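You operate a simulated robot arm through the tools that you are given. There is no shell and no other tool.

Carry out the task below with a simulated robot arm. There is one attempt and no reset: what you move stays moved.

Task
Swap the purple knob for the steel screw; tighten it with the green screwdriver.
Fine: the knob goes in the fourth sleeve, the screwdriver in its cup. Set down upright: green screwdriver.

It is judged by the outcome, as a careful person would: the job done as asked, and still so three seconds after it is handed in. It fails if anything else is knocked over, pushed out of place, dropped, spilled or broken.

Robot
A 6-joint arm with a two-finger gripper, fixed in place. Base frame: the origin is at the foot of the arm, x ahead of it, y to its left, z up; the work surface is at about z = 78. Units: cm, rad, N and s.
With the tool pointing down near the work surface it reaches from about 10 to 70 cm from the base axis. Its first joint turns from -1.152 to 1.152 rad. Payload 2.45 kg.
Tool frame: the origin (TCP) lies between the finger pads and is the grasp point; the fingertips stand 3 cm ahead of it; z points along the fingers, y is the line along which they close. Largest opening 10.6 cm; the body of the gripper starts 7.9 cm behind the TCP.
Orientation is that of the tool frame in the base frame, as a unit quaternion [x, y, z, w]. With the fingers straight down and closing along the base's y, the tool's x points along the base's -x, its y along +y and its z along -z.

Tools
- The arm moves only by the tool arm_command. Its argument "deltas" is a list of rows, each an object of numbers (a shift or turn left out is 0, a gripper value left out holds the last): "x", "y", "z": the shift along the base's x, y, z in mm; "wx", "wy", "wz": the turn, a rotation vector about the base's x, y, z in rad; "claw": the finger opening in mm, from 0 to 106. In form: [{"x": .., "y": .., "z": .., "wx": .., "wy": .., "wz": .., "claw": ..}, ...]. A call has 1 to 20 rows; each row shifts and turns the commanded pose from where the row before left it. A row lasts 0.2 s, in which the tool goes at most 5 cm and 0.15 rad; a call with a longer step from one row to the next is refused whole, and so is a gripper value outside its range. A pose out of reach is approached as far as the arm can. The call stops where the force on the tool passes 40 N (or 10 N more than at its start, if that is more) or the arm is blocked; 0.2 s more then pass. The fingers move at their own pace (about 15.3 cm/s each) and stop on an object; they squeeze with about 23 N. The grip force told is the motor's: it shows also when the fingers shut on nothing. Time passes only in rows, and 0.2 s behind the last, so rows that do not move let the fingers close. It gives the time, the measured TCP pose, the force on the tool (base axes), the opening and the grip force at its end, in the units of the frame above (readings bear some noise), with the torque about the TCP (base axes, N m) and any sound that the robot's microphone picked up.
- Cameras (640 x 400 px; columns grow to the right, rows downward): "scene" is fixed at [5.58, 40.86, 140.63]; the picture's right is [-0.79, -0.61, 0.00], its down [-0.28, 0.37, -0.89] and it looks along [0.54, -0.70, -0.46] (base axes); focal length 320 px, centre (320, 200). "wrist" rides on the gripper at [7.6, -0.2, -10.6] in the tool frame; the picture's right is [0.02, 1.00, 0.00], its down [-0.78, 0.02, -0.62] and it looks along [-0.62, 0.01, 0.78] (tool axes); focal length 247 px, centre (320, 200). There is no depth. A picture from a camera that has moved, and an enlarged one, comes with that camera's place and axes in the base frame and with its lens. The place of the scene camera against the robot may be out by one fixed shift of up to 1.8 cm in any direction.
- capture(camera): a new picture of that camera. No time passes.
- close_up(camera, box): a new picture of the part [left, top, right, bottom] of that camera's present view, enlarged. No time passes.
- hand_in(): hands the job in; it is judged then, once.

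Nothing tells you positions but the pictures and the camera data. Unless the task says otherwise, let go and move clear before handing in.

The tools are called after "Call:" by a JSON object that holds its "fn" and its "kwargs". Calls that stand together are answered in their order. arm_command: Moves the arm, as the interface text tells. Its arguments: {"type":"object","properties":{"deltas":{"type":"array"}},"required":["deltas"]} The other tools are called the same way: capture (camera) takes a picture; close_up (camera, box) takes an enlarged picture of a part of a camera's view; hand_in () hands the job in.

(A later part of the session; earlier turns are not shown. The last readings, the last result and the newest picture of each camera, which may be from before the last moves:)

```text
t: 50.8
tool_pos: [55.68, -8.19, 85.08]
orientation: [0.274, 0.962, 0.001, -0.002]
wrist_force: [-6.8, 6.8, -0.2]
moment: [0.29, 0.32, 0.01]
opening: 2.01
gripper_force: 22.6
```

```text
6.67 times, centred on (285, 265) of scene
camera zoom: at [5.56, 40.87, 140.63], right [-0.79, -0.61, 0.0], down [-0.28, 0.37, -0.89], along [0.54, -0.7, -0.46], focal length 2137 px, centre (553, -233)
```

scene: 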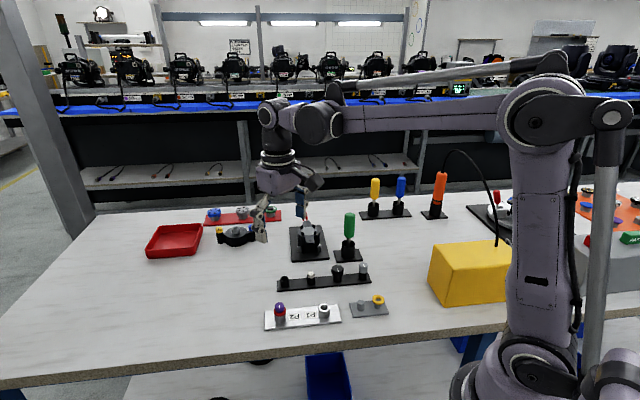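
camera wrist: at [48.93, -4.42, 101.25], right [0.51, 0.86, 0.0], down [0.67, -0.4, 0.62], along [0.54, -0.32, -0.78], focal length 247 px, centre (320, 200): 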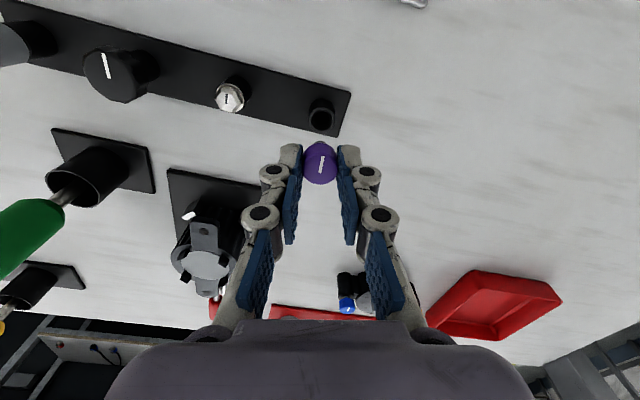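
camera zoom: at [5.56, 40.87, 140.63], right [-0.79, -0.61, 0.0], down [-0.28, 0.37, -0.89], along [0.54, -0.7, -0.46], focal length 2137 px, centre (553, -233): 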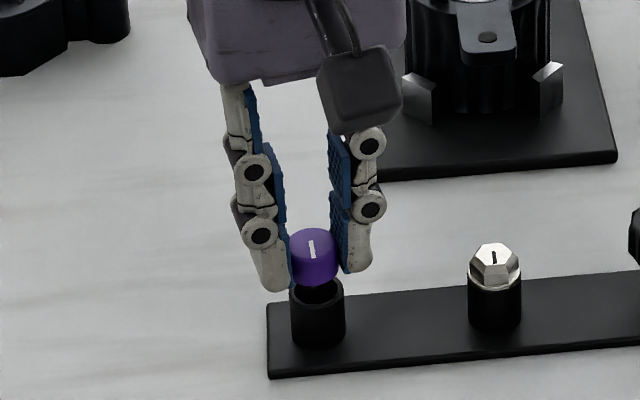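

The stem touches the far wall of the sleeve. I'll shift back about 3.5 mm and continue.

Call:
{"fn": "arm_command", "kwargs": {"deltas": [{"x": -1.5, "y": 1}, {"x": -1.5, "y": 1}, {}]}}

Call:
{"fn": "arm_command", "kwargs": {"deltas": [{"z": -2}, {"z": -2}, {}]}}

Call:
{"fn": "close_up", "kwargs": {"camera": "wrist", "box": [240, 80, 400, 200]}}

Call:
{"fn": "close_up", "kwargs": {"camera": "scene", "box": [245, 235, 325, 295]}}

```text
t: 51.6
tool_pos: [55.43, -8.18, 84.96]
orientation: [0.275, 0.961, 0.001, 0.0]
wrist_force: [0.1, -0.1, -0.5]
moment: [0.01, 0.0, 0.0]
opening: 2.05
gripper_force: 23.1
```

```text
t: 52.4
tool_pos: [55.37, -8.03, 84.47]
orientation: [0.274, 0.962, 0.001, 0.0]
wrist_force: [0.3, -1.0, 0.0]
moment: [-0.01, -0.03, -0.01]
opening: 2.04
gripper_force: 23.2
```

```text
3.33 times, centred on (320, 140) of wrist
camera zoom: at [48.98, -4.24, 95.22], right [0.51, 0.86, 0.0], down [0.67, -0.4, 0.62], along [0.54, -0.32, -0.78], focal length 823 px, centre (320, 400)
```

zoom: 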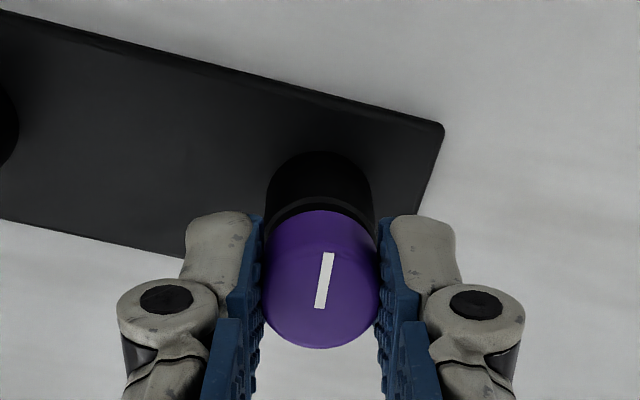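

```text
6.67 times, centred on (285, 265) of scene
camera zoom: at [5.58, 40.86, 140.63], right [-0.79, -0.61, 0.0], down [-0.28, 0.37, -0.89], along [0.54, -0.7, -0.46], focal length 2137 px, centre (553, -233)
```

zoom: 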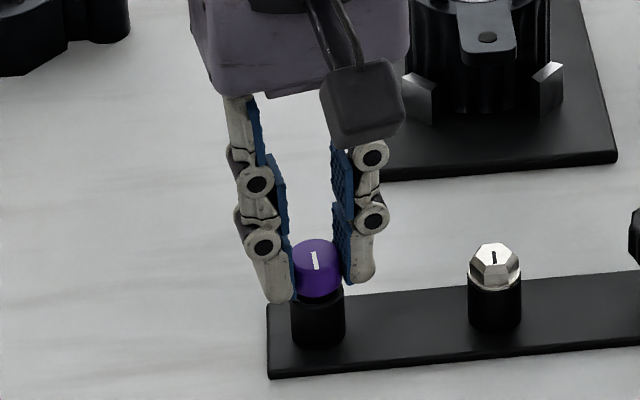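

Call:
{"fn": "arm_command", "kwargs": {"deltas": [{"z": -1.5}, {"z": -1.5}, {"z": -1}, {}]}}

Call:
{"fn": "close_up", "kwargs": {"camera": "scene", "box": [265, 255, 305, 290]}}

```text
t: 53.4
tool_pos: [55.39, -8.14, 84.16]
orientation: [0.275, 0.961, 0.0, 0.001]
wrist_force: [2.3, -2.4, 7.3]
moment: [-0.09, -0.13, -0.03]
opening: 2.04
gripper_force: 22.2
```

```text
11.43 times, centred on (285, 272) of scene
camera zoom: at [5.57, 40.85, 140.64], right [-0.79, -0.61, 0.0], down [-0.28, 0.37, -0.89], along [0.54, -0.7, -0.46], focal length 3663 px, centre (720, -629)
```

zoom: 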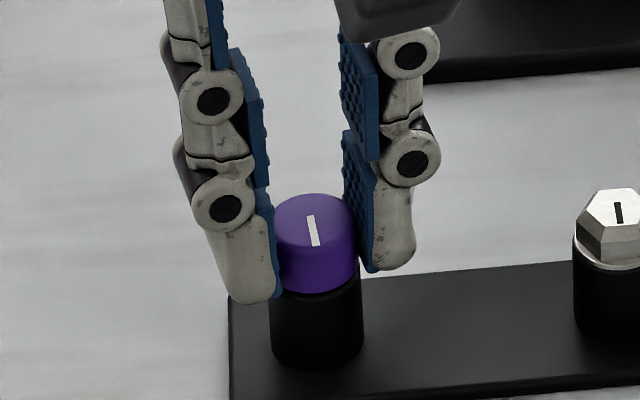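

The knob has seated with a contact force of about 7 N. I'll ease up slightly, open the fingers and check.

Call:
{"fn": "arm_command", "kwargs": {"deltas": [{"z": 0.5}, {"claw": 40}, {}, {}]}}

Call:
{"fn": "close_up", "kwargs": {"camera": "scene", "box": [265, 255, 305, 290]}}

Call:
{"fn": "close_up", "kwargs": {"camera": "wrist", "box": [240, 80, 400, 200]}}

```text
t: 54.4
tool_pos: [55.33, -8.23, 84.24]
orientation: [0.275, 0.961, 0.002, 0.001]
wrist_force: [-0.8, 0.1, -0.6]
moment: [-0.03, -0.04, 0.0]
opening: 4.01
gripper_force: 0.1
```

```text
11.43 times, centred on (285, 272) of scene
camera zoom: at [5.58, 40.86, 140.63], right [-0.79, -0.61, 0.0], down [-0.28, 0.37, -0.89], along [0.54, -0.7, -0.46], focal length 3663 px, centre (720, -629)
```

zoom: 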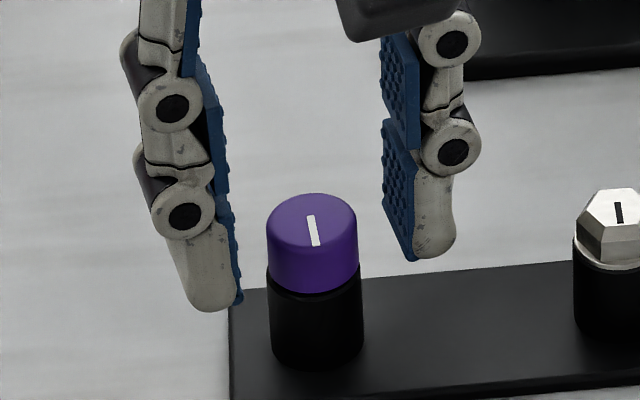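

```text
3.33 times, centred on (320, 140) of wrist
camera zoom: at [48.95, -4.27, 94.85], right [0.51, 0.86, 0.0], down [0.67, -0.4, 0.62], along [0.53, -0.32, -0.78], focal length 823 px, centre (320, 400)
```

zoom: 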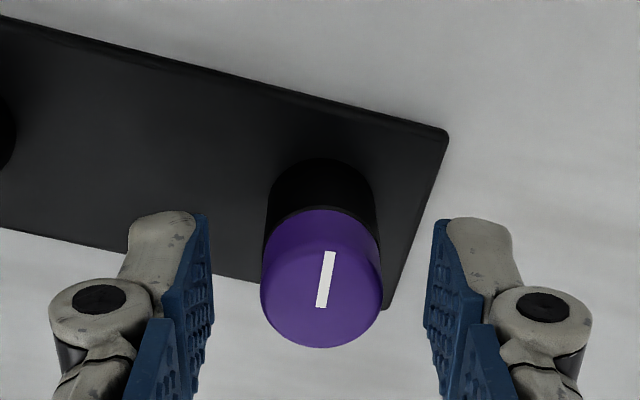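

The purple knob stands upright in the fourth sleeve. Next I'll go up and look at the steel screw in the third sleeve.

Call:
{"fn": "arm_command", "kwargs": {"deltas": [{"z": 10}, {"z": 20}, {"z": 30}, {"x": -25, "y": -15}, {"x": -25, "y": -15}, {"x": -25, "y": -15}, {}]}}

Call:
{"fn": "capture", "kwargs": {"camera": "wrist"}}

Call:
{"fn": "close_up", "kwargs": {"camera": "scene", "box": [265, 255, 305, 290]}}

```text
t: 56.0
tool_pos: [47.91, -12.64, 90.18]
orientation: [0.275, 0.962, 0.001, 0.0]
wrist_force: [0.1, -0.2, -0.6]
moment: [-0.03, -0.02, 0.04]
opening: 3.98
gripper_force: 0.0
```

```text
taken
camera wrist: at [41.4, -8.84, 100.78], right [0.51, 0.86, 0.0], down [0.67, -0.4, 0.62], along [0.54, -0.32, -0.78], focal length 247 px, centre (320, 200)
```

wrist: 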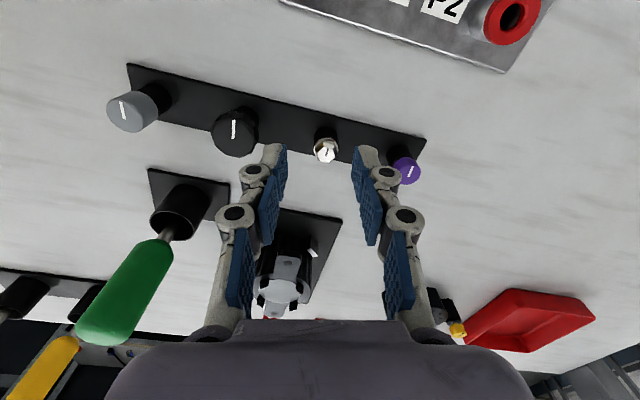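

```text
11.43 times, centred on (285, 272) of scene
camera zoom: at [5.58, 40.86, 140.63], right [-0.79, -0.61, 0.0], down [-0.28, 0.37, -0.89], along [0.54, -0.7, -0.46], focal length 3663 px, centre (720, -629)
```

zoom: 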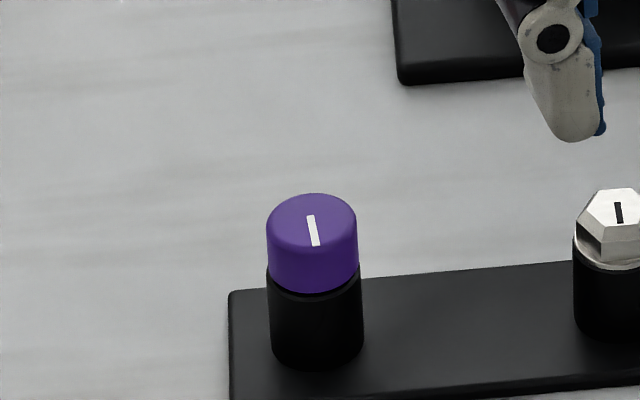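

Call:
{"fn": "close_up", "kwargs": {"camera": "wrist", "box": [290, 115, 360, 175]}}

```text
6.67 times, centred on (325, 145) of wrist
camera zoom: at [41.4, -8.84, 100.78], right [0.51, 0.86, 0.0], down [0.67, -0.4, 0.62], along [0.54, -0.32, -0.78], focal length 1646 px, centre (287, 567)
```

zoom: 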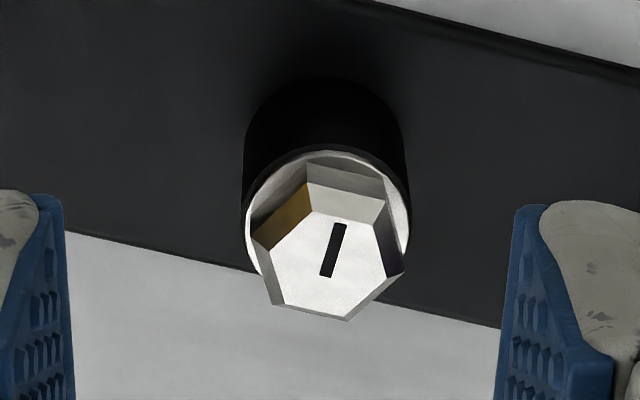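

Call:
{"fn": "close_up", "kwargs": {"camera": "scene", "box": [298, 262, 323, 292]}}

Call:
{"fn": "arm_command", "kwargs": {"deltas": [{"wz": 0.14}, {"wz": 0.135, "x": 10, "y": -4}, {"x": 10, "y": -4}, {}]}}

Call:
{"fn": "close_up", "kwargs": {"camera": "wrist", "box": [285, 95, 355, 155]}}

```text
13.33 times, centred on (310, 277) of scene
camera zoom: at [5.58, 40.86, 140.63], right [-0.79, -0.61, 0.0], down [-0.28, 0.37, -0.89], along [0.54, -0.7, -0.46], focal length 4274 px, centre (447, -827)
```

zoom: 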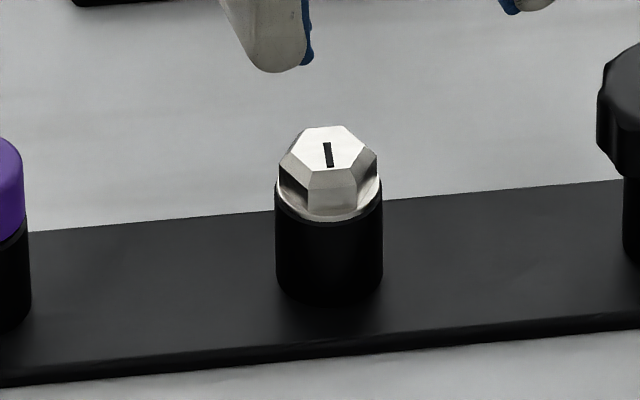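

```text
t: 57.0
tool_pos: [49.82, -13.46, 90.06]
orientation: [0.14, 0.99, 0.001, 0.0]
wrist_force: [0.2, -0.2, -0.9]
moment: [0.03, 0.02, 0.0]
opening: 4.01
gripper_force: 0.2
```

```text
6.67 times, centred on (320, 125) of wrist
camera zoom: at [42.63, -11.53, 100.77], right [0.26, 0.97, 0.0], down [0.76, -0.2, 0.62], along [0.6, -0.16, -0.78], focal length 1646 px, centre (320, 700)
```

zoom: 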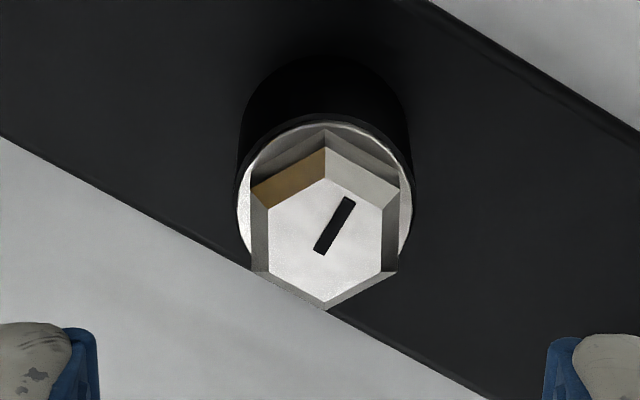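

The hex flats are now parallel to the fingers, and the screw axis is at about (50.36, -13.57) with its top near z = 81.8. I'll centre and lower part way.

Call:
{"fn": "arm_command", "kwargs": {"deltas": [{"x": 4.5, "y": -1}, {"z": -15}, {"z": -15}, {"z": -10}, {}]}}

Call:
{"fn": "close_up", "kwargs": {"camera": "wrist", "box": [240, 80, 400, 200]}}

Call:
{"fn": "close_up", "kwargs": {"camera": "scene", "box": [280, 245, 340, 295]}}

```text
t: 58.2
tool_pos: [50.23, -13.55, 86.16]
orientation: [0.14, 0.99, 0.001, 0.0]
wrist_force: [-0.8, 0.4, 0.9]
moment: [0.01, 0.01, 0.01]
opening: 3.97
gripper_force: 0.0
```

```text
3.33 times, centred on (320, 140) of wrist
camera zoom: at [43.16, -11.59, 96.81], right [0.26, 0.97, 0.0], down [0.76, -0.2, 0.62], along [0.6, -0.16, -0.78], focal length 823 px, centre (320, 400)
```

zoom: 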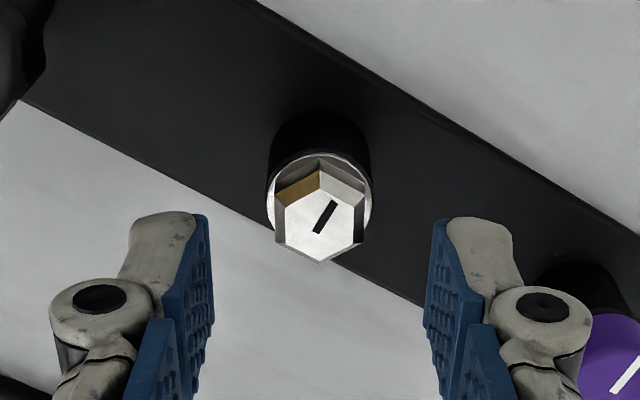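

```text
8.00 times, centred on (310, 270) of scene
camera zoom: at [5.58, 40.86, 140.63], right [-0.79, -0.61, 0.0], down [-0.28, 0.37, -0.89], along [0.54, -0.7, -0.46], focal length 2564 px, centre (400, -360)
```

zoom: 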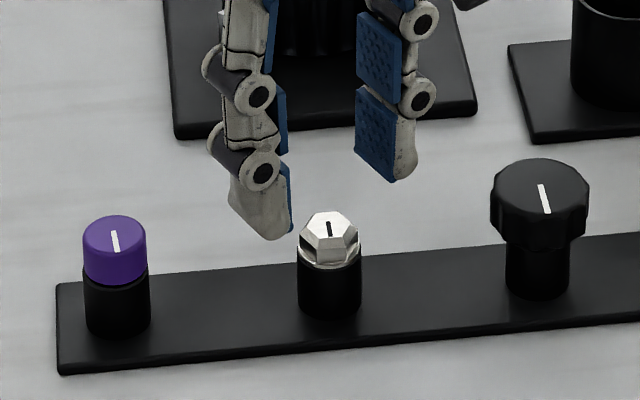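

Call:
{"fn": "arm_command", "kwargs": {"deltas": [{"z": -10}, {"z": -8}, {"z": -3}, {}]}}

Call:
{"fn": "close_up", "kwargs": {"camera": "wrist", "box": [240, 80, 400, 200]}}

Call:
{"fn": "close_up", "kwargs": {"camera": "scene", "box": [280, 245, 340, 295]}}

```text
t: 59.2
tool_pos: [50.31, -13.55, 84.12]
orientation: [0.14, 0.99, 0.002, 0.0]
wrist_force: [0.6, -0.3, 0.4]
moment: [-0.02, 0.03, 0.01]
opening: 4.0
gripper_force: 0.1
```

```text
3.33 times, centred on (320, 140) of wrist
camera zoom: at [43.1, -11.61, 94.75], right [0.26, 0.97, 0.0], down [0.76, -0.2, 0.62], along [0.6, -0.16, -0.78], focal length 823 px, centre (320, 400)
```

zoom: 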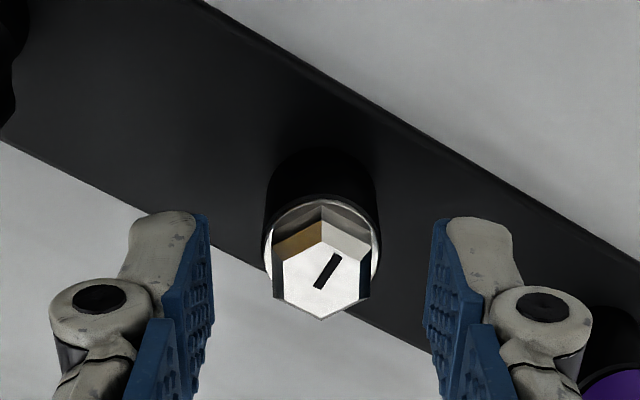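

```text
8.00 times, centred on (310, 270) of scene
camera zoom: at [5.58, 40.86, 140.63], right [-0.79, -0.61, 0.0], down [-0.28, 0.37, -0.89], along [0.54, -0.7, -0.46], focal length 2564 px, centre (400, -360)
```

zoom: 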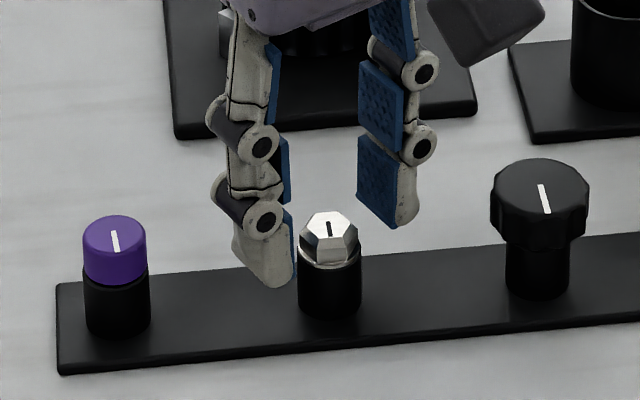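

Call:
{"fn": "arm_command", "kwargs": {"deltas": [{"claw": 25}, {"claw": 12}, {}, {}]}}

Call:
{"fn": "close_up", "kwargs": {"camera": "wrist", "box": [240, 80, 400, 200]}}

Call:
{"fn": "close_up", "kwargs": {"camera": "scene", "box": [280, 245, 340, 295]}}

```text
t: 60.2
tool_pos: [50.38, -13.52, 84.04]
orientation: [0.14, 0.99, 0.002, 0.0]
wrist_force: [-0.9, -0.1, -0.2]
moment: [0.01, 0.0, 0.01]
opening: 1.69
gripper_force: 22.7
```

```text
3.33 times, centred on (320, 140) of wrist
camera zoom: at [43.1, -11.61, 94.76], right [0.26, 0.97, 0.0], down [0.76, -0.2, 0.62], along [0.6, -0.16, -0.78], focal length 823 px, centre (320, 400)
```

zoom: 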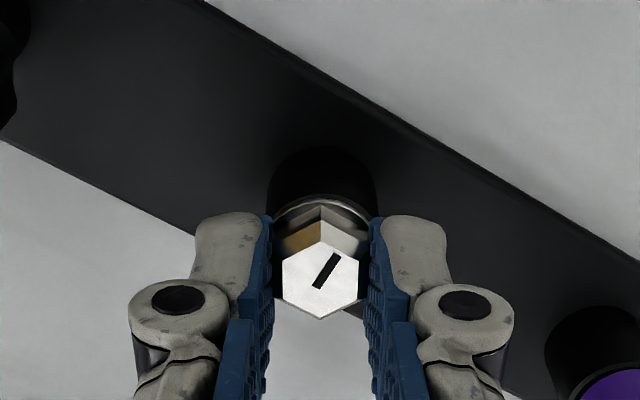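

```text
8.00 times, centred on (310, 270) of scene
camera zoom: at [5.58, 40.86, 140.63], right [-0.79, -0.61, 0.0], down [-0.28, 0.37, -0.89], along [0.54, -0.7, -0.46], focal length 2564 px, centre (400, -360)
```

zoom: 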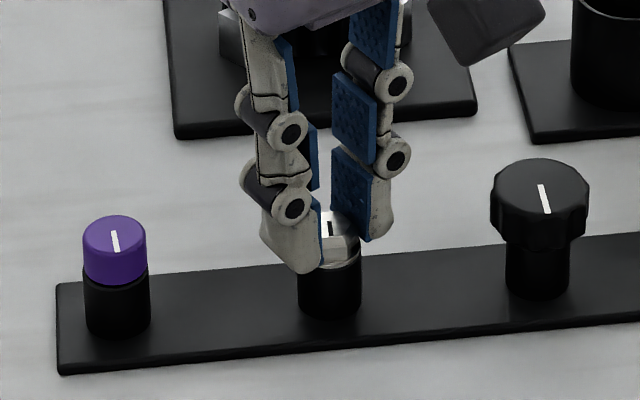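

The hex head is gripped at 1.69 cm. I'll lift a little to see whether it comes freely.

Call:
{"fn": "arm_command", "kwargs": {"deltas": [{"z": 1}, {"z": 1.5}, {"z": 2}, {}]}}

Call:
{"fn": "close_up", "kwargs": {"camera": "scene", "box": [280, 245, 340, 295]}}

```text
t: 61.2
tool_pos: [50.4, -13.51, 84.65]
orientation: [0.14, 0.99, 0.001, 0.001]
wrist_force: [-0.4, -0.1, -0.4]
moment: [-0.02, 0.02, -0.01]
opening: 1.68
gripper_force: 23.6
```

```text
8.00 times, centred on (310, 270) of scene
camera zoom: at [5.58, 40.86, 140.63], right [-0.79, -0.61, 0.0], down [-0.28, 0.37, -0.89], along [0.54, -0.7, -0.46], focal length 2564 px, centre (400, -360)
```

zoom: 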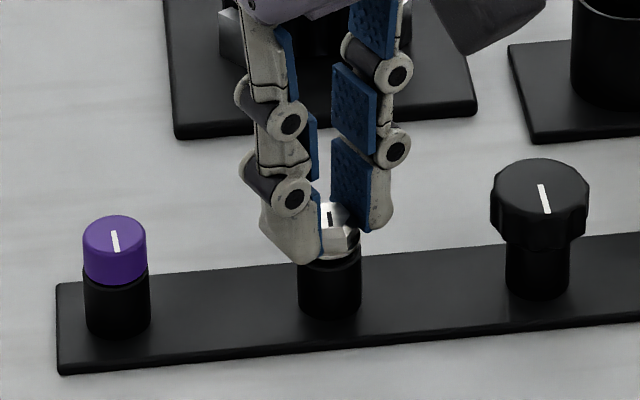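

It lifts freely. I'll raise it clear and carry it to above P2 while turning the gripper toward the far counter-clockwise end for a full clockwise stroke.

Call:
{"fn": "arm_command", "kwargs": {"deltas": [{"z": 8}, {"z": 12}, {"z": 20}, {"z": 25}, {"wz": 0.14, "y": 20}, {"wz": 0.14, "y": 30}, {"wz": 0.14, "y": 30}, {"wz": 0.14, "y": 30, "x": -10}, {"wz": 0.14, "y": 30, "x": -13}, {"wz": 0.14, "y": 10}, {"wz": 0.14}, {"wz": 0.14}, {"wz": 0.14}, {"wz": 0.14}, {"wz": 0.14}, {"wz": 0.14}, {"wz": 0.14}, {"wz": 0.14}, {}]}}

Call:
{"fn": "close_up", "kwargs": {"camera": "scene", "box": [250, 230, 330, 330]}}

Call:
{"fn": "capture", "kwargs": {"camera": "wrist"}}

```text
t: 65.2
tool_pos: [48.0, 1.51, 91.03]
orientation: [0.745, -0.667, -0.002, 0.0]
wrist_force: [0.4, 0.0, -0.9]
moment: [0.0, 0.02, -0.05]
opening: 1.69
gripper_force: 23.3
```

```text
4.00 times, centred on (290, 280) of scene
camera zoom: at [5.58, 40.86, 140.63], right [-0.79, -0.61, 0.0], down [-0.28, 0.37, -0.89], along [0.54, -0.7, -0.46], focal length 1282 px, centre (440, -120)
```

zoom: 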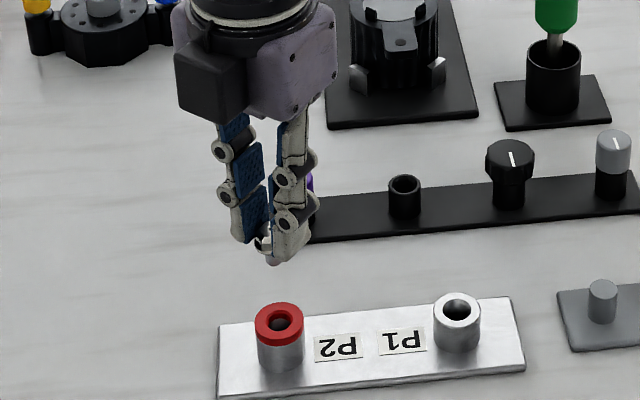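

```text
taken
camera wrist: at [49.17, -6.03, 101.69], right [-0.99, -0.13, 0.0], down [-0.1, 0.78, 0.62], along [-0.08, 0.62, -0.78], focal length 247 px, centre (320, 200)
```

wrist: 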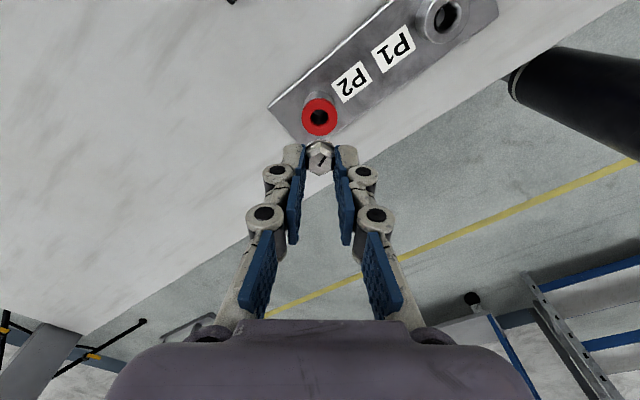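

Call:
{"fn": "close_up", "kwargs": {"camera": "wrist", "box": [280, 90, 360, 180]}}

Call:
{"fn": "close_up", "kwargs": {"camera": "scene", "box": [285, 275, 335, 305]}}

Call:
{"fn": "arm_command", "kwargs": {"deltas": [{"wz": 0.14}, {"wz": 0.14}, {"wz": 0.14}, {"wz": 0.14}, {"wz": 0.14}, {"wz": 0.14}, {"wz": 0.14}, {"wz": 0.14}, {}]}}

Call:
{"fn": "close_up", "kwargs": {"camera": "wrist", "box": [280, 90, 360, 180]}}

Call:
{"fn": "close_up", "kwargs": {"camera": "scene", "box": [265, 270, 315, 330]}}

```text
4.44 times, centred on (320, 135) of wrist
camera zoom: at [49.17, -6.03, 101.69], right [-0.99, -0.13, 0.0], down [-0.1, 0.78, 0.62], along [-0.08, 0.62, -0.78], focal length 1098 px, centre (320, 489)
```

zoom: 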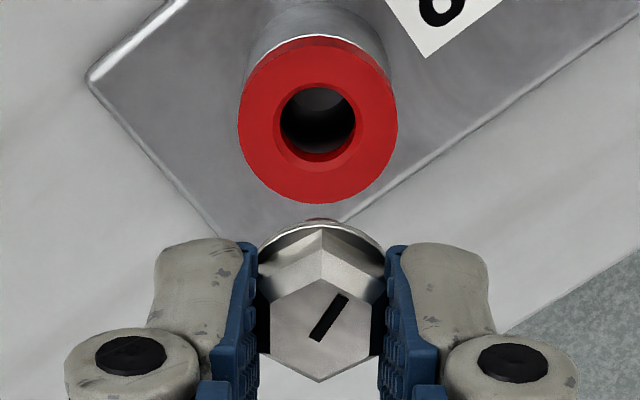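

```text
12.80 times, centred on (310, 290) of scene
camera zoom: at [5.58, 40.86, 140.63], right [-0.79, -0.61, 0.0], down [-0.28, 0.37, -0.89], along [0.54, -0.7, -0.46], focal length 4103 px, centre (448, -952)
```

zoom: 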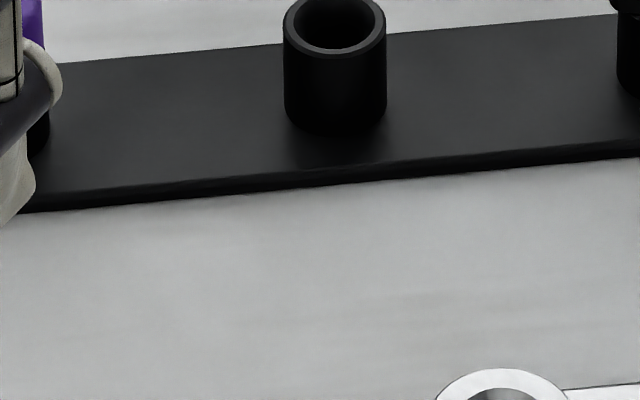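

```text
t: 67.2
tool_pos: [47.96, 1.62, 91.02]
orientation: [0.985, -0.171, 0.0, 0.001]
wrist_force: [-0.4, 0.2, -0.5]
moment: [0.01, 0.03, 0.01]
opening: 1.69
gripper_force: 22.7
```

```text
4.44 times, centred on (320, 135) of wrist
camera zoom: at [55.42, -0.95, 101.66], right [-0.31, -0.95, 0.0], down [-0.74, 0.25, 0.62], along [-0.59, 0.19, -0.78], focal length 1098 px, centre (320, 489)
```

zoom: 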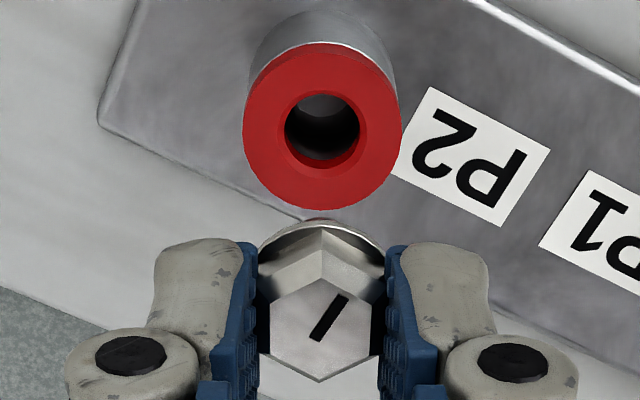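

```text
6.67 times, centred on (290, 300) of scene
camera zoom: at [5.58, 40.86, 140.63], right [-0.79, -0.61, 0.0], down [-0.28, 0.37, -0.89], along [0.54, -0.7, -0.46], focal length 2137 px, centre (520, -467)
```

zoom: 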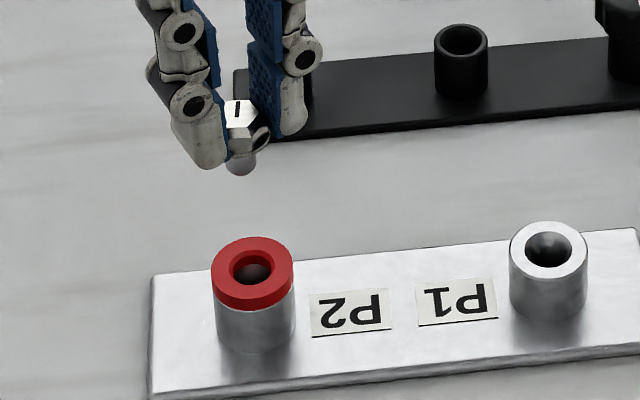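

The screw has a flange and a short stem, and P2's axis is at about (48.12, 1.42). I'll nudge over it and lower slowly.

Call:
{"fn": "arm_command", "kwargs": {"deltas": [{"x": 0.8}, {"z": -15}, {"z": -15}, {"z": -14}, {}]}}

Call:
{"fn": "close_up", "kwargs": {"camera": "wrist", "box": [280, 90, 360, 180]}}

Call:
{"fn": "close_up", "kwargs": {"camera": "scene", "box": [265, 270, 315, 330]}}

```text
t: 68.4
tool_pos: [48.06, 1.63, 86.68]
orientation: [0.985, -0.171, 0.001, 0.001]
wrist_force: [0.3, -0.7, 1.5]
moment: [0.02, 0.0, 0.01]
opening: 1.66
gripper_force: 23.8
```

```text
4.44 times, centred on (320, 135) of wrist
camera zoom: at [55.47, -0.89, 97.26], right [-0.32, -0.95, 0.0], down [-0.74, 0.25, 0.62], along [-0.59, 0.2, -0.78], focal length 1098 px, centre (320, 489)
```

zoom: 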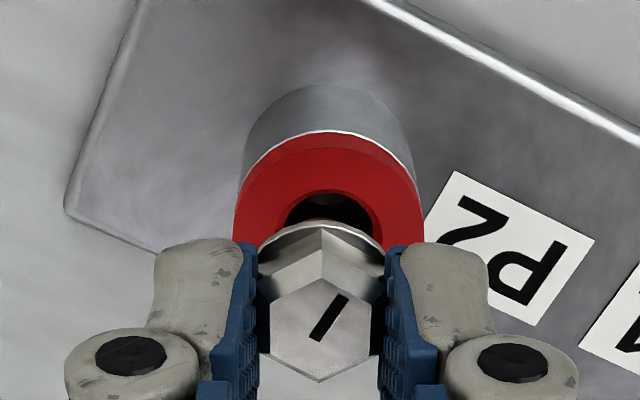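

```text
6.67 times, centred on (290, 300) of scene
camera zoom: at [5.58, 40.86, 140.63], right [-0.79, -0.61, 0.0], down [-0.28, 0.37, -0.89], along [0.54, -0.7, -0.46], focal length 2137 px, centre (520, -467)
```

zoom: 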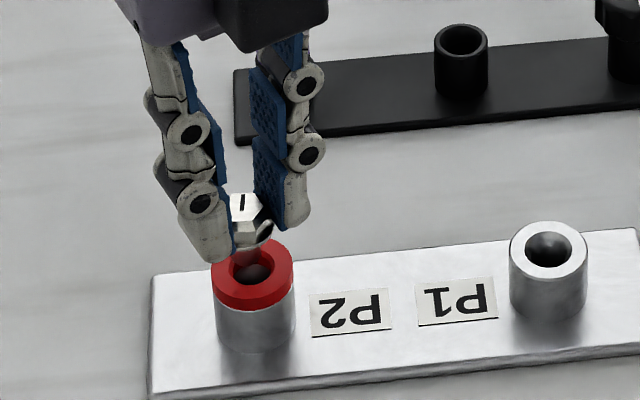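

Call:
{"fn": "arm_command", "kwargs": {"deltas": [{"y": -1.1}, {"z": -4}, {"z": -4}, {}]}}

Call:
{"fn": "close_up", "kwargs": {"camera": "wrist", "box": [280, 90, 360, 180]}}

Call:
{"fn": "close_up", "kwargs": {"camera": "scene", "box": [265, 270, 315, 330]}}

```text
t: 69.4
tool_pos: [48.13, 1.44, 85.85]
orientation: [0.985, -0.171, 0.0, 0.001]
wrist_force: [-0.3, -0.8, -0.5]
moment: [0.06, -0.01, 0.01]
opening: 1.69
gripper_force: 22.8
```

```text
4.44 times, centred on (320, 135) of wrist
camera zoom: at [55.52, -1.07, 96.53], right [-0.32, -0.95, 0.0], down [-0.74, 0.25, 0.62], along [-0.59, 0.2, -0.78], focal length 1098 px, centre (320, 489)
```

zoom: 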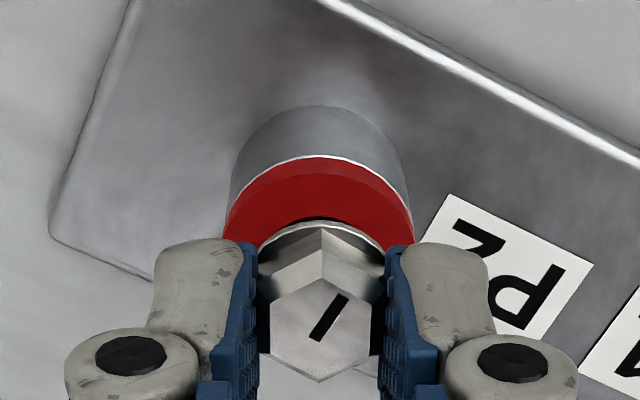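

```text
6.67 times, centred on (290, 300) of scene
camera zoom: at [5.58, 40.86, 140.63], right [-0.79, -0.61, 0.0], down [-0.28, 0.37, -0.89], along [0.54, -0.7, -0.46], focal length 2137 px, centre (520, -467)
```

zoom: 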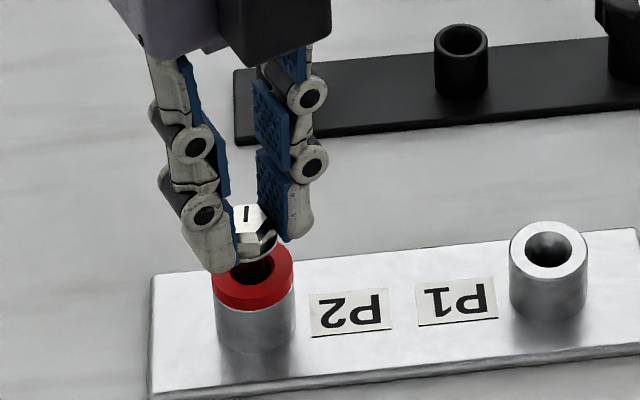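

Call:
{"fn": "arm_command", "kwargs": {"deltas": [{"z": -2}, {"z": -2}, {}]}}

Call:
{"fn": "arm_command", "kwargs": {"deltas": [{"z": -2}, {"z": -1}, {}]}}

Call:
{"fn": "close_up", "kwargs": {"camera": "scene", "box": [265, 270, 315, 330]}}

```text
t: 70.2
tool_pos: [48.12, 1.49, 85.5]
orientation: [0.985, -0.17, 0.0, 0.001]
wrist_force: [0.4, -0.7, -0.3]
moment: [-0.01, 0.01, 0.01]
opening: 1.69
gripper_force: 22.7
```

```text
t: 71.0
tool_pos: [48.09, 1.35, 85.16]
orientation: [0.985, -0.171, 0.0, 0.0]
wrist_force: [-0.1, 0.0, -0.4]
moment: [0.03, 0.0, 0.0]
opening: 1.68
gripper_force: 22.9
```

```text
6.67 times, centred on (290, 300) of scene
camera zoom: at [5.58, 40.86, 140.63], right [-0.79, -0.61, 0.0], down [-0.28, 0.37, -0.89], along [0.54, -0.7, -0.46], focal length 2137 px, centre (520, -467)
```

zoom: 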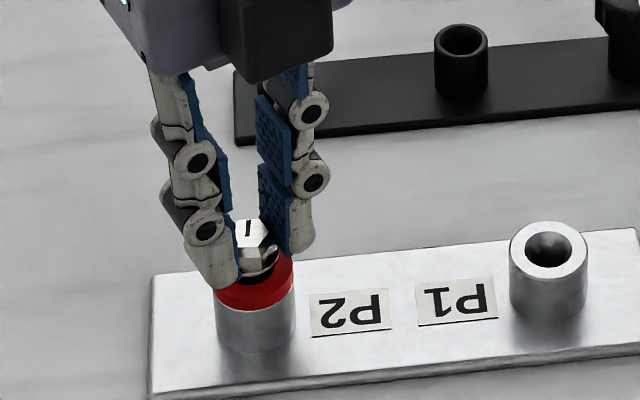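

Call:
{"fn": "arm_command", "kwargs": {"deltas": [{"z": -1}, {"z": -1}, {}]}}

Call:
{"fn": "arm_command", "kwargs": {"deltas": [{"z": -1}, {"z": -1}, {}]}}

```text
t: 71.8
tool_pos: [48.05, 1.41, 85.0]
orientation: [0.985, -0.171, -0.002, 0.0]
wrist_force: [-13.7, 4.5, 12.7]
moment: [0.15, 0.44, 0.01]
opening: 1.72
gripper_force: 22.9
```

```text
t: 72.6
tool_pos: [48.11, 1.39, 84.78]
orientation: [0.985, -0.172, 0.001, 0.0]
wrist_force: [-8.4, 6.0, 32.3]
moment: [0.17, 0.22, -0.02]
opening: 1.66
gripper_force: 22.8
```

The stem has met the thread entry, with some side force. I'll back off, shift slightly the way it pushes, and try again.

Call:
{"fn": "arm_command", "kwargs": {"deltas": [{"z": 2.5}, {"x": -1, "y": 0.7}, {}]}}

Call:
{"fn": "arm_command", "kwargs": {"deltas": [{"z": -1}, {"z": -0.7}, {}]}}

```text
t: 73.4
tool_pos: [47.94, 1.39, 85.02]
orientation: [0.985, -0.172, 0.0, 0.002]
wrist_force: [0.3, -0.3, -0.5]
moment: [-0.01, 0.03, 0.0]
opening: 1.7
gripper_force: 22.9
```

```text
t: 74.2
tool_pos: [48.23, 1.48, 84.77]
orientation: [0.985, -0.171, 0.001, 0.001]
wrist_force: [6.3, -5.0, 16.6]
moment: [-0.19, -0.19, 0.01]
opening: 1.68
gripper_force: 23.4
```

Call:
{"fn": "arm_command", "kwargs": {"deltas": [{"x": 0.6, "y": -0.4}, {"wz": -0.12}, {"wz": -0.12}, {"wz": -0.12}, {"wz": -0.12}, {}]}}

```text
t: 75.6
tool_pos: [48.13, 1.46, 84.94]
orientation: [0.916, -0.401, 0.0, 0.001]
wrist_force: [2.9, -3.5, 1.3]
moment: [-0.11, -0.06, -0.02]
opening: 1.69
gripper_force: 23.2
```

The vertical force dropped, so the thread seems to be catching. I'll keep turning clockwise and feed down at the thread's rate.

Call:
{"fn": "arm_command", "kwargs": {"deltas": [{"z": -0.4}, {"wz": -0.14, "z": -0.13}, {"wz": -0.14, "z": -0.13}, {"wz": -0.14, "z": -0.13}, {"wz": -0.14, "z": -0.13}, {"wz": -0.14, "z": -0.13}, {"wz": -0.14, "z": -0.13}, {}]}}

Call:
{"fn": "close_up", "kwargs": {"camera": "scene", "box": [265, 270, 315, 330]}}

```text
t: 77.4
tool_pos: [48.07, 1.37, 84.76]
orientation: [-0.673, 0.74, -0.001, 0.0]
wrist_force: [0.1, -1.9, 6.0]
moment: [-0.1, -0.04, 0.0]
opening: 1.7
gripper_force: 23.3
```

```text
6.67 times, centred on (290, 300) of scene
camera zoom: at [5.57, 40.85, 140.64], right [-0.79, -0.61, 0.0], down [-0.28, 0.37, -0.89], along [0.54, -0.7, -0.46], focal length 2137 px, centre (520, -467)
```

zoom: 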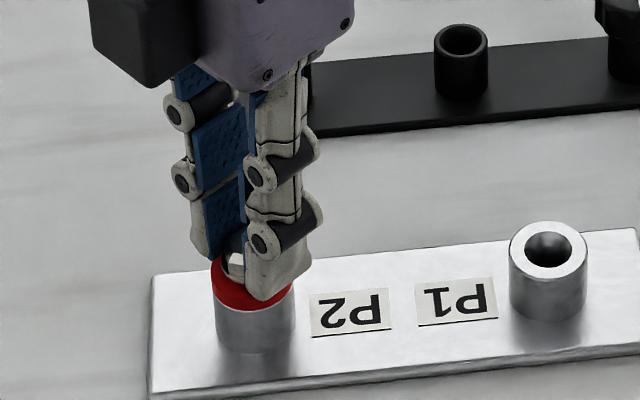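

Call:
{"fn": "arm_command", "kwargs": {"deltas": [{"z": 1}, {"z": 0.5}, {}]}}

```text
t: 78.2
tool_pos: [48.08, 1.45, 84.83]
orientation: [-0.673, 0.74, 0.0, -0.001]
wrist_force: [0.3, -4.7, -5.5]
moment: [-0.14, -0.02, 0.02]
opening: 1.68
gripper_force: 23.4
```

The thread holds against a pull, so the screw is properly started. I'll turn it a bit more by hand and leave the rest for the screwdriver.

Call:
{"fn": "arm_command", "kwargs": {"deltas": [{"z": -1}, {"wz": -0.14, "z": -0.13}, {"wz": -0.14, "z": -0.13}, {"wz": -0.14, "z": -0.13}, {"wz": -0.14, "z": -0.13}, {"wz": -0.14, "z": -0.13}, {}]}}

Call:
{"fn": "close_up", "kwargs": {"camera": "wrist", "box": [280, 90, 360, 180]}}

Call:
{"fn": "close_up", "kwargs": {"camera": "scene", "box": [265, 270, 315, 330]}}

```text
t: 79.8
tool_pos: [48.01, 1.44, 84.59]
orientation: [-0.379, 0.926, 0.0, -0.001]
wrist_force: [2.6, -1.4, 13.1]
moment: [-0.03, -0.03, 0.0]
opening: 1.7
gripper_force: 23.0
```

```text
4.44 times, centred on (320, 135) of wrist
camera zoom: at [42.88, -4.13, 95.36], right [-0.72, 0.7, 0.0], down [0.55, 0.56, 0.62], along [0.43, 0.45, -0.78], focal length 1098 px, centre (320, 489)
```

zoom: 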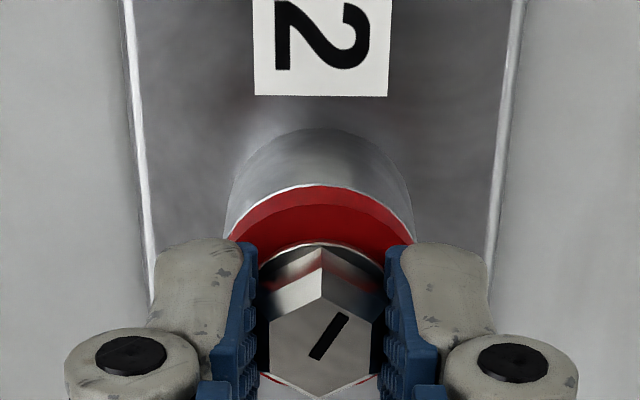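

```text
6.67 times, centred on (290, 300) of scene
camera zoom: at [5.56, 40.86, 140.64], right [-0.79, -0.61, 0.0], down [-0.28, 0.37, -0.89], along [0.54, -0.7, -0.46], focal length 2137 px, centre (520, -467)
```

zoom: 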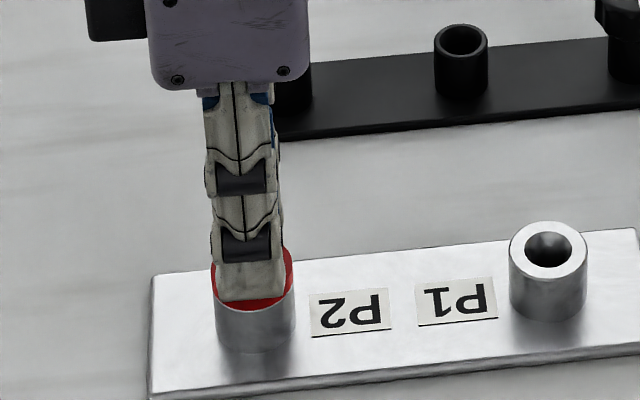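

The screw is started about 2 rad and still turns without load. I'll release it, rise, and look at it before getting the screwdriver.

Call:
{"fn": "arm_command", "kwargs": {"deltas": [{"z": 1}, {"claw": 40}, {}, {"z": 10}, {"z": 20}, {"z": 30}, {}]}}

Call:
{"fn": "close_up", "kwargs": {"camera": "scene", "box": [265, 280, 305, 320]}}

Call:
{"fn": "close_up", "kwargs": {"camera": "wrist", "box": [280, 90, 360, 150]}}

Call:
{"fn": "capture", "kwargs": {"camera": "scene"}}

```text
t: 81.4
tool_pos: [48.37, 1.41, 90.92]
orientation: [-0.38, 0.925, 0.001, 0.0]
wrist_force: [0.4, 0.2, 0.2]
moment: [-0.02, -0.03, -0.01]
opening: 3.99
gripper_force: 0.0
```

```text
10.00 times, centred on (285, 300) of scene
camera zoom: at [5.58, 40.86, 140.63], right [-0.79, -0.61, 0.0], down [-0.28, 0.37, -0.89], along [0.54, -0.7, -0.46], focal length 3205 px, centre (670, -800)
```

zoom: 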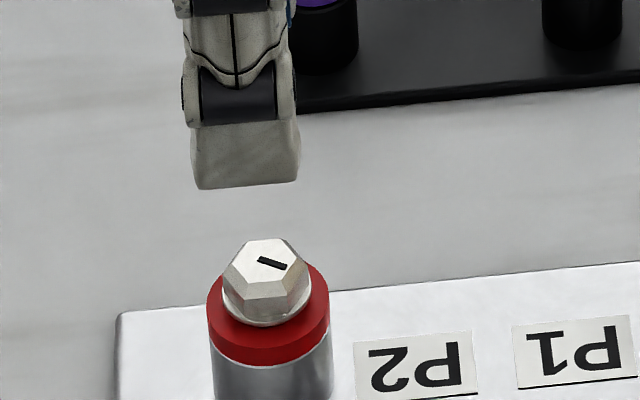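

```text
6.67 times, centred on (320, 120) of wrist
camera zoom: at [43.07, -4.14, 101.59], right [-0.72, 0.7, 0.0], down [0.55, 0.56, 0.62], along [0.43, 0.45, -0.78], focal length 1646 px, centre (320, 733)
```

zoom: 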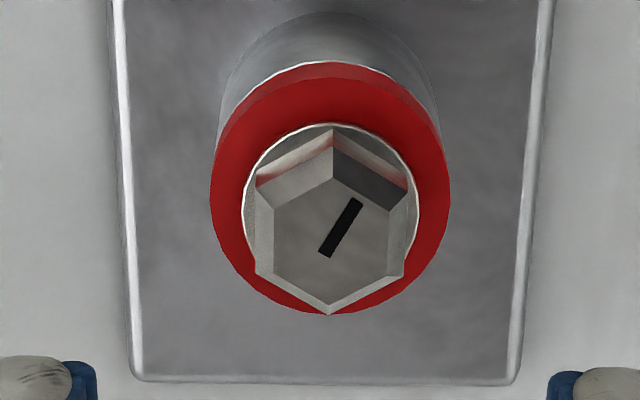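

```text
taken
```

scene: 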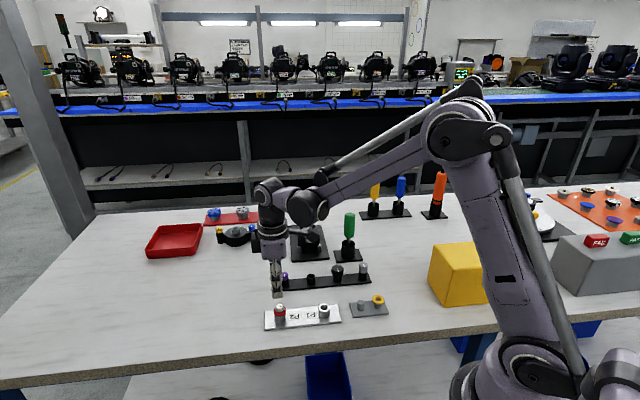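

The screw stands upright on the red ring, and its axis is at about (48.25, 1.39). Now I'll go high and over toward the green screwdriver to locate it.

Call:
{"fn": "arm_command", "kwargs": {"deltas": [{"z": 40}, {"z": 40}, {"z": 40, "y": -20}, {"y": -35, "x": -5, "wz": -0.13}, {"y": -40, "x": -5, "wz": -0.13}, {"y": -40, "x": -10, "wz": -0.13}, {"y": -40, "x": -10, "wz": -0.13}, {"y": -40, "x": -10, "wz": -0.13}, {"y": -40, "x": -10, "wz": -0.128}, {"y": -40}, {}]}}

Call:
{"fn": "capture", "kwargs": {"camera": "wrist"}}

Call:
{"fn": "capture", "kwargs": {"camera": "scene"}}

```text
t: 83.8
tool_pos: [43.04, -28.11, 102.93]
orientation: [0.001, 1.0, 0.001, 0.0]
wrist_force: [0.1, 0.3, 0.1]
moment: [0.01, -0.02, 0.02]
opening: 4.01
gripper_force: 0.0
```

```text
taken
camera wrist: at [35.48, -28.44, 113.62], right [-0.02, 1.0, 0.0], down [0.78, 0.02, 0.62], along [0.62, 0.01, -0.78], focal length 247 px, centre (320, 200)
```

wrist: 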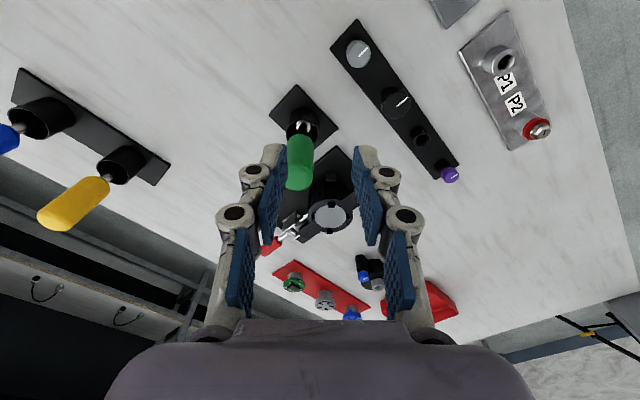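

```text
taken
```

scene: 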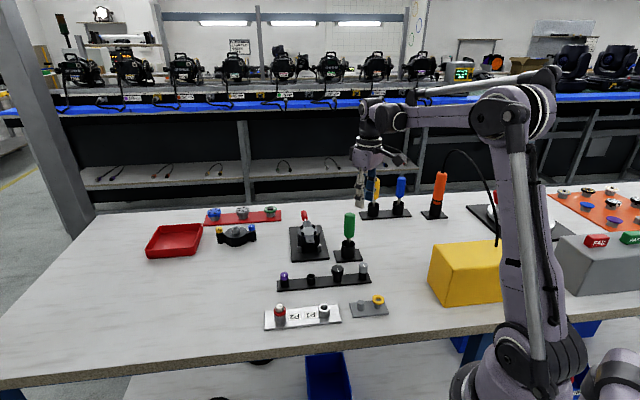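

Call:
{"fn": "close_up", "kwargs": {"camera": "wrist", "box": [250, 80, 350, 200]}}

Call:
{"fn": "close_up", "kwargs": {"camera": "scene", "box": [320, 200, 380, 270]}}

```text
3.33 times, centred on (300, 140) of wrist
camera zoom: at [35.48, -28.44, 113.62], right [-0.02, 1.0, 0.0], down [0.78, 0.02, 0.62], along [0.62, 0.01, -0.78], focal length 823 px, centre (387, 400)
```

zoom: 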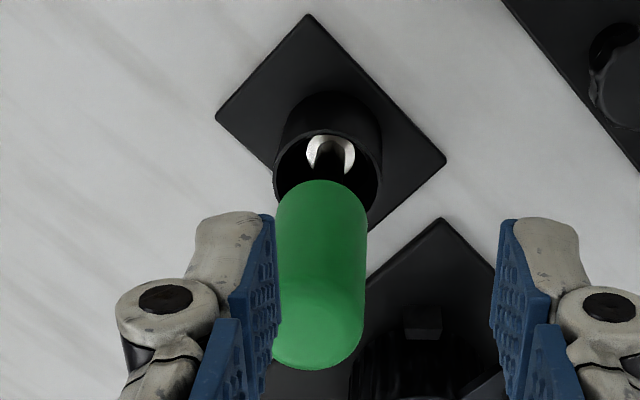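

```text
5.71 times, centred on (350, 235) of scene
camera zoom: at [5.58, 40.85, 140.63], right [-0.79, -0.61, 0.0], down [-0.28, 0.37, -0.89], along [0.54, -0.7, -0.46], focal length 1832 px, centre (149, 0)
```

zoom: 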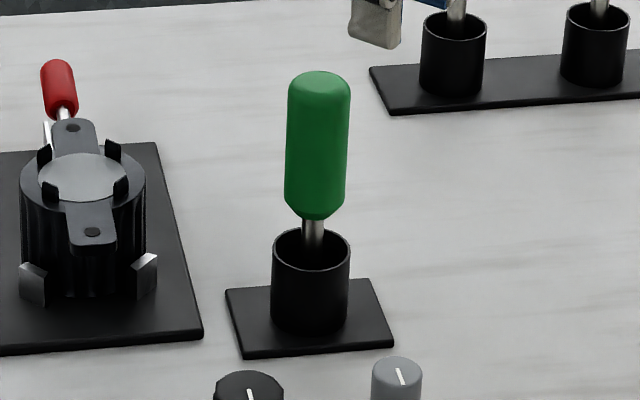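

The screwdriver handle is about 3.2 cm thick with its top near z = 94, at about (48.6, -30.5). I'll shift so that the wrist camera looks almost straight down on it for an accurate position.

Call:
{"fn": "arm_command", "kwargs": {"deltas": [{"x": 30, "y": -8}, {"x": 35, "y": -8}, {"x": 30, "y": -8}, {}]}}

Call:
{"fn": "close_up", "kwargs": {"camera": "wrist", "box": [240, 0, 400, 120]}}

Call:
{"fn": "capture", "kwargs": {"camera": "wrist"}}

```text
t: 84.8
tool_pos: [52.59, -30.37, 102.8]
orientation: [0.001, 1.0, 0.001, 0.0]
wrist_force: [-0.2, -0.2, 0.5]
moment: [-0.02, -0.01, 0.02]
opening: 4.01
gripper_force: 0.0
```

```text
3.33 times, centred on (320, 60) of wrist
camera zoom: at [45.06, -30.59, 113.48], right [-0.02, 1.0, 0.0], down [0.78, 0.02, 0.62], along [0.62, 0.01, -0.78], focal length 823 px, centre (320, 667)
```

zoom: 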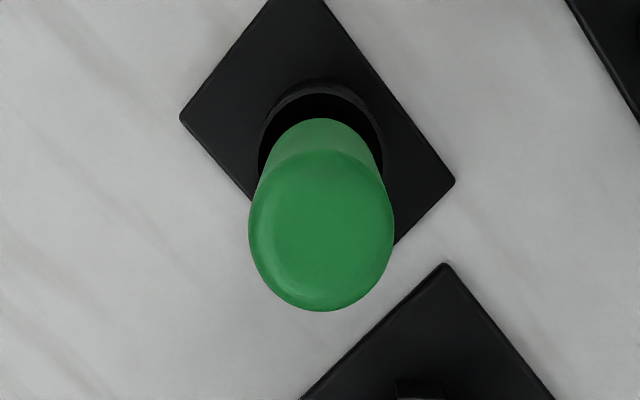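

```text
taken
camera wrist: at [45.06, -30.59, 113.48], right [-0.02, 1.0, 0.0], down [0.78, 0.02, 0.62], along [0.62, 0.01, -0.78], focal length 247 px, centre (320, 200)
```

wrist: 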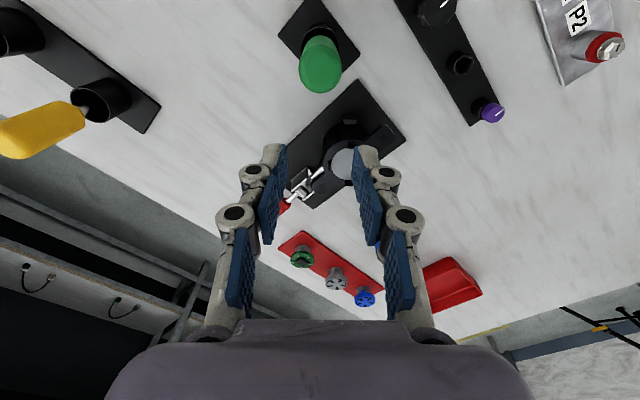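

The handle axis is at about (48.8, -30.5). I'll open wide, centre over it, and lower part way to check the alignment.

Call:
{"fn": "arm_command", "kwargs": {"deltas": [{"x": -20, "y": -1, "claw": 70}, {"x": -18.5}, {}, {"z": -25}, {"z": -25}, {}]}}

Call:
{"fn": "capture", "kwargs": {"camera": "wrist"}}

Call:
{"fn": "close_up", "kwargs": {"camera": "scene", "box": [310, 180, 390, 270]}}

```text
t: 86.2
tool_pos: [48.69, -30.62, 97.77]
orientation: [0.0, 1.0, 0.001, -0.001]
wrist_force: [-0.2, 0.2, -0.3]
moment: [-0.01, 0.02, -0.02]
opening: 6.99
gripper_force: 0.0
```

```text
taken
camera wrist: at [41.17, -30.8, 108.48], right [-0.02, 1.0, 0.0], down [0.78, 0.02, 0.62], along [0.62, 0.01, -0.78], focal length 247 px, centre (320, 200)
```

wrist: 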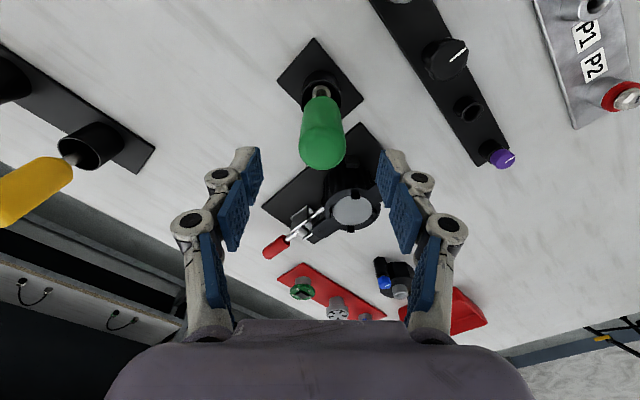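

```text
4.44 times, centred on (350, 225) of scene
camera zoom: at [5.58, 40.86, 140.63], right [-0.79, -0.61, 0.0], down [-0.28, 0.37, -0.89], along [0.54, -0.7, -0.46], focal length 1425 px, centre (187, 89)
```

zoom: 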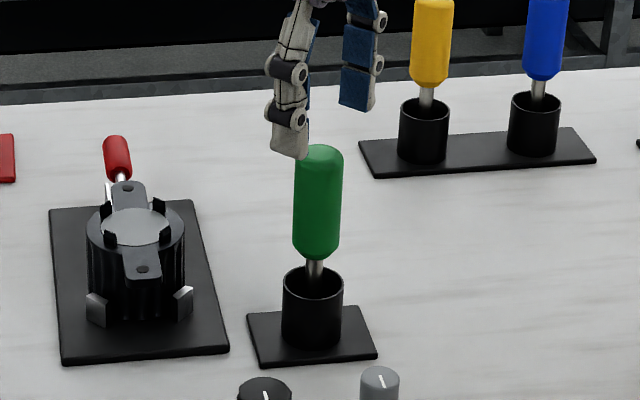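

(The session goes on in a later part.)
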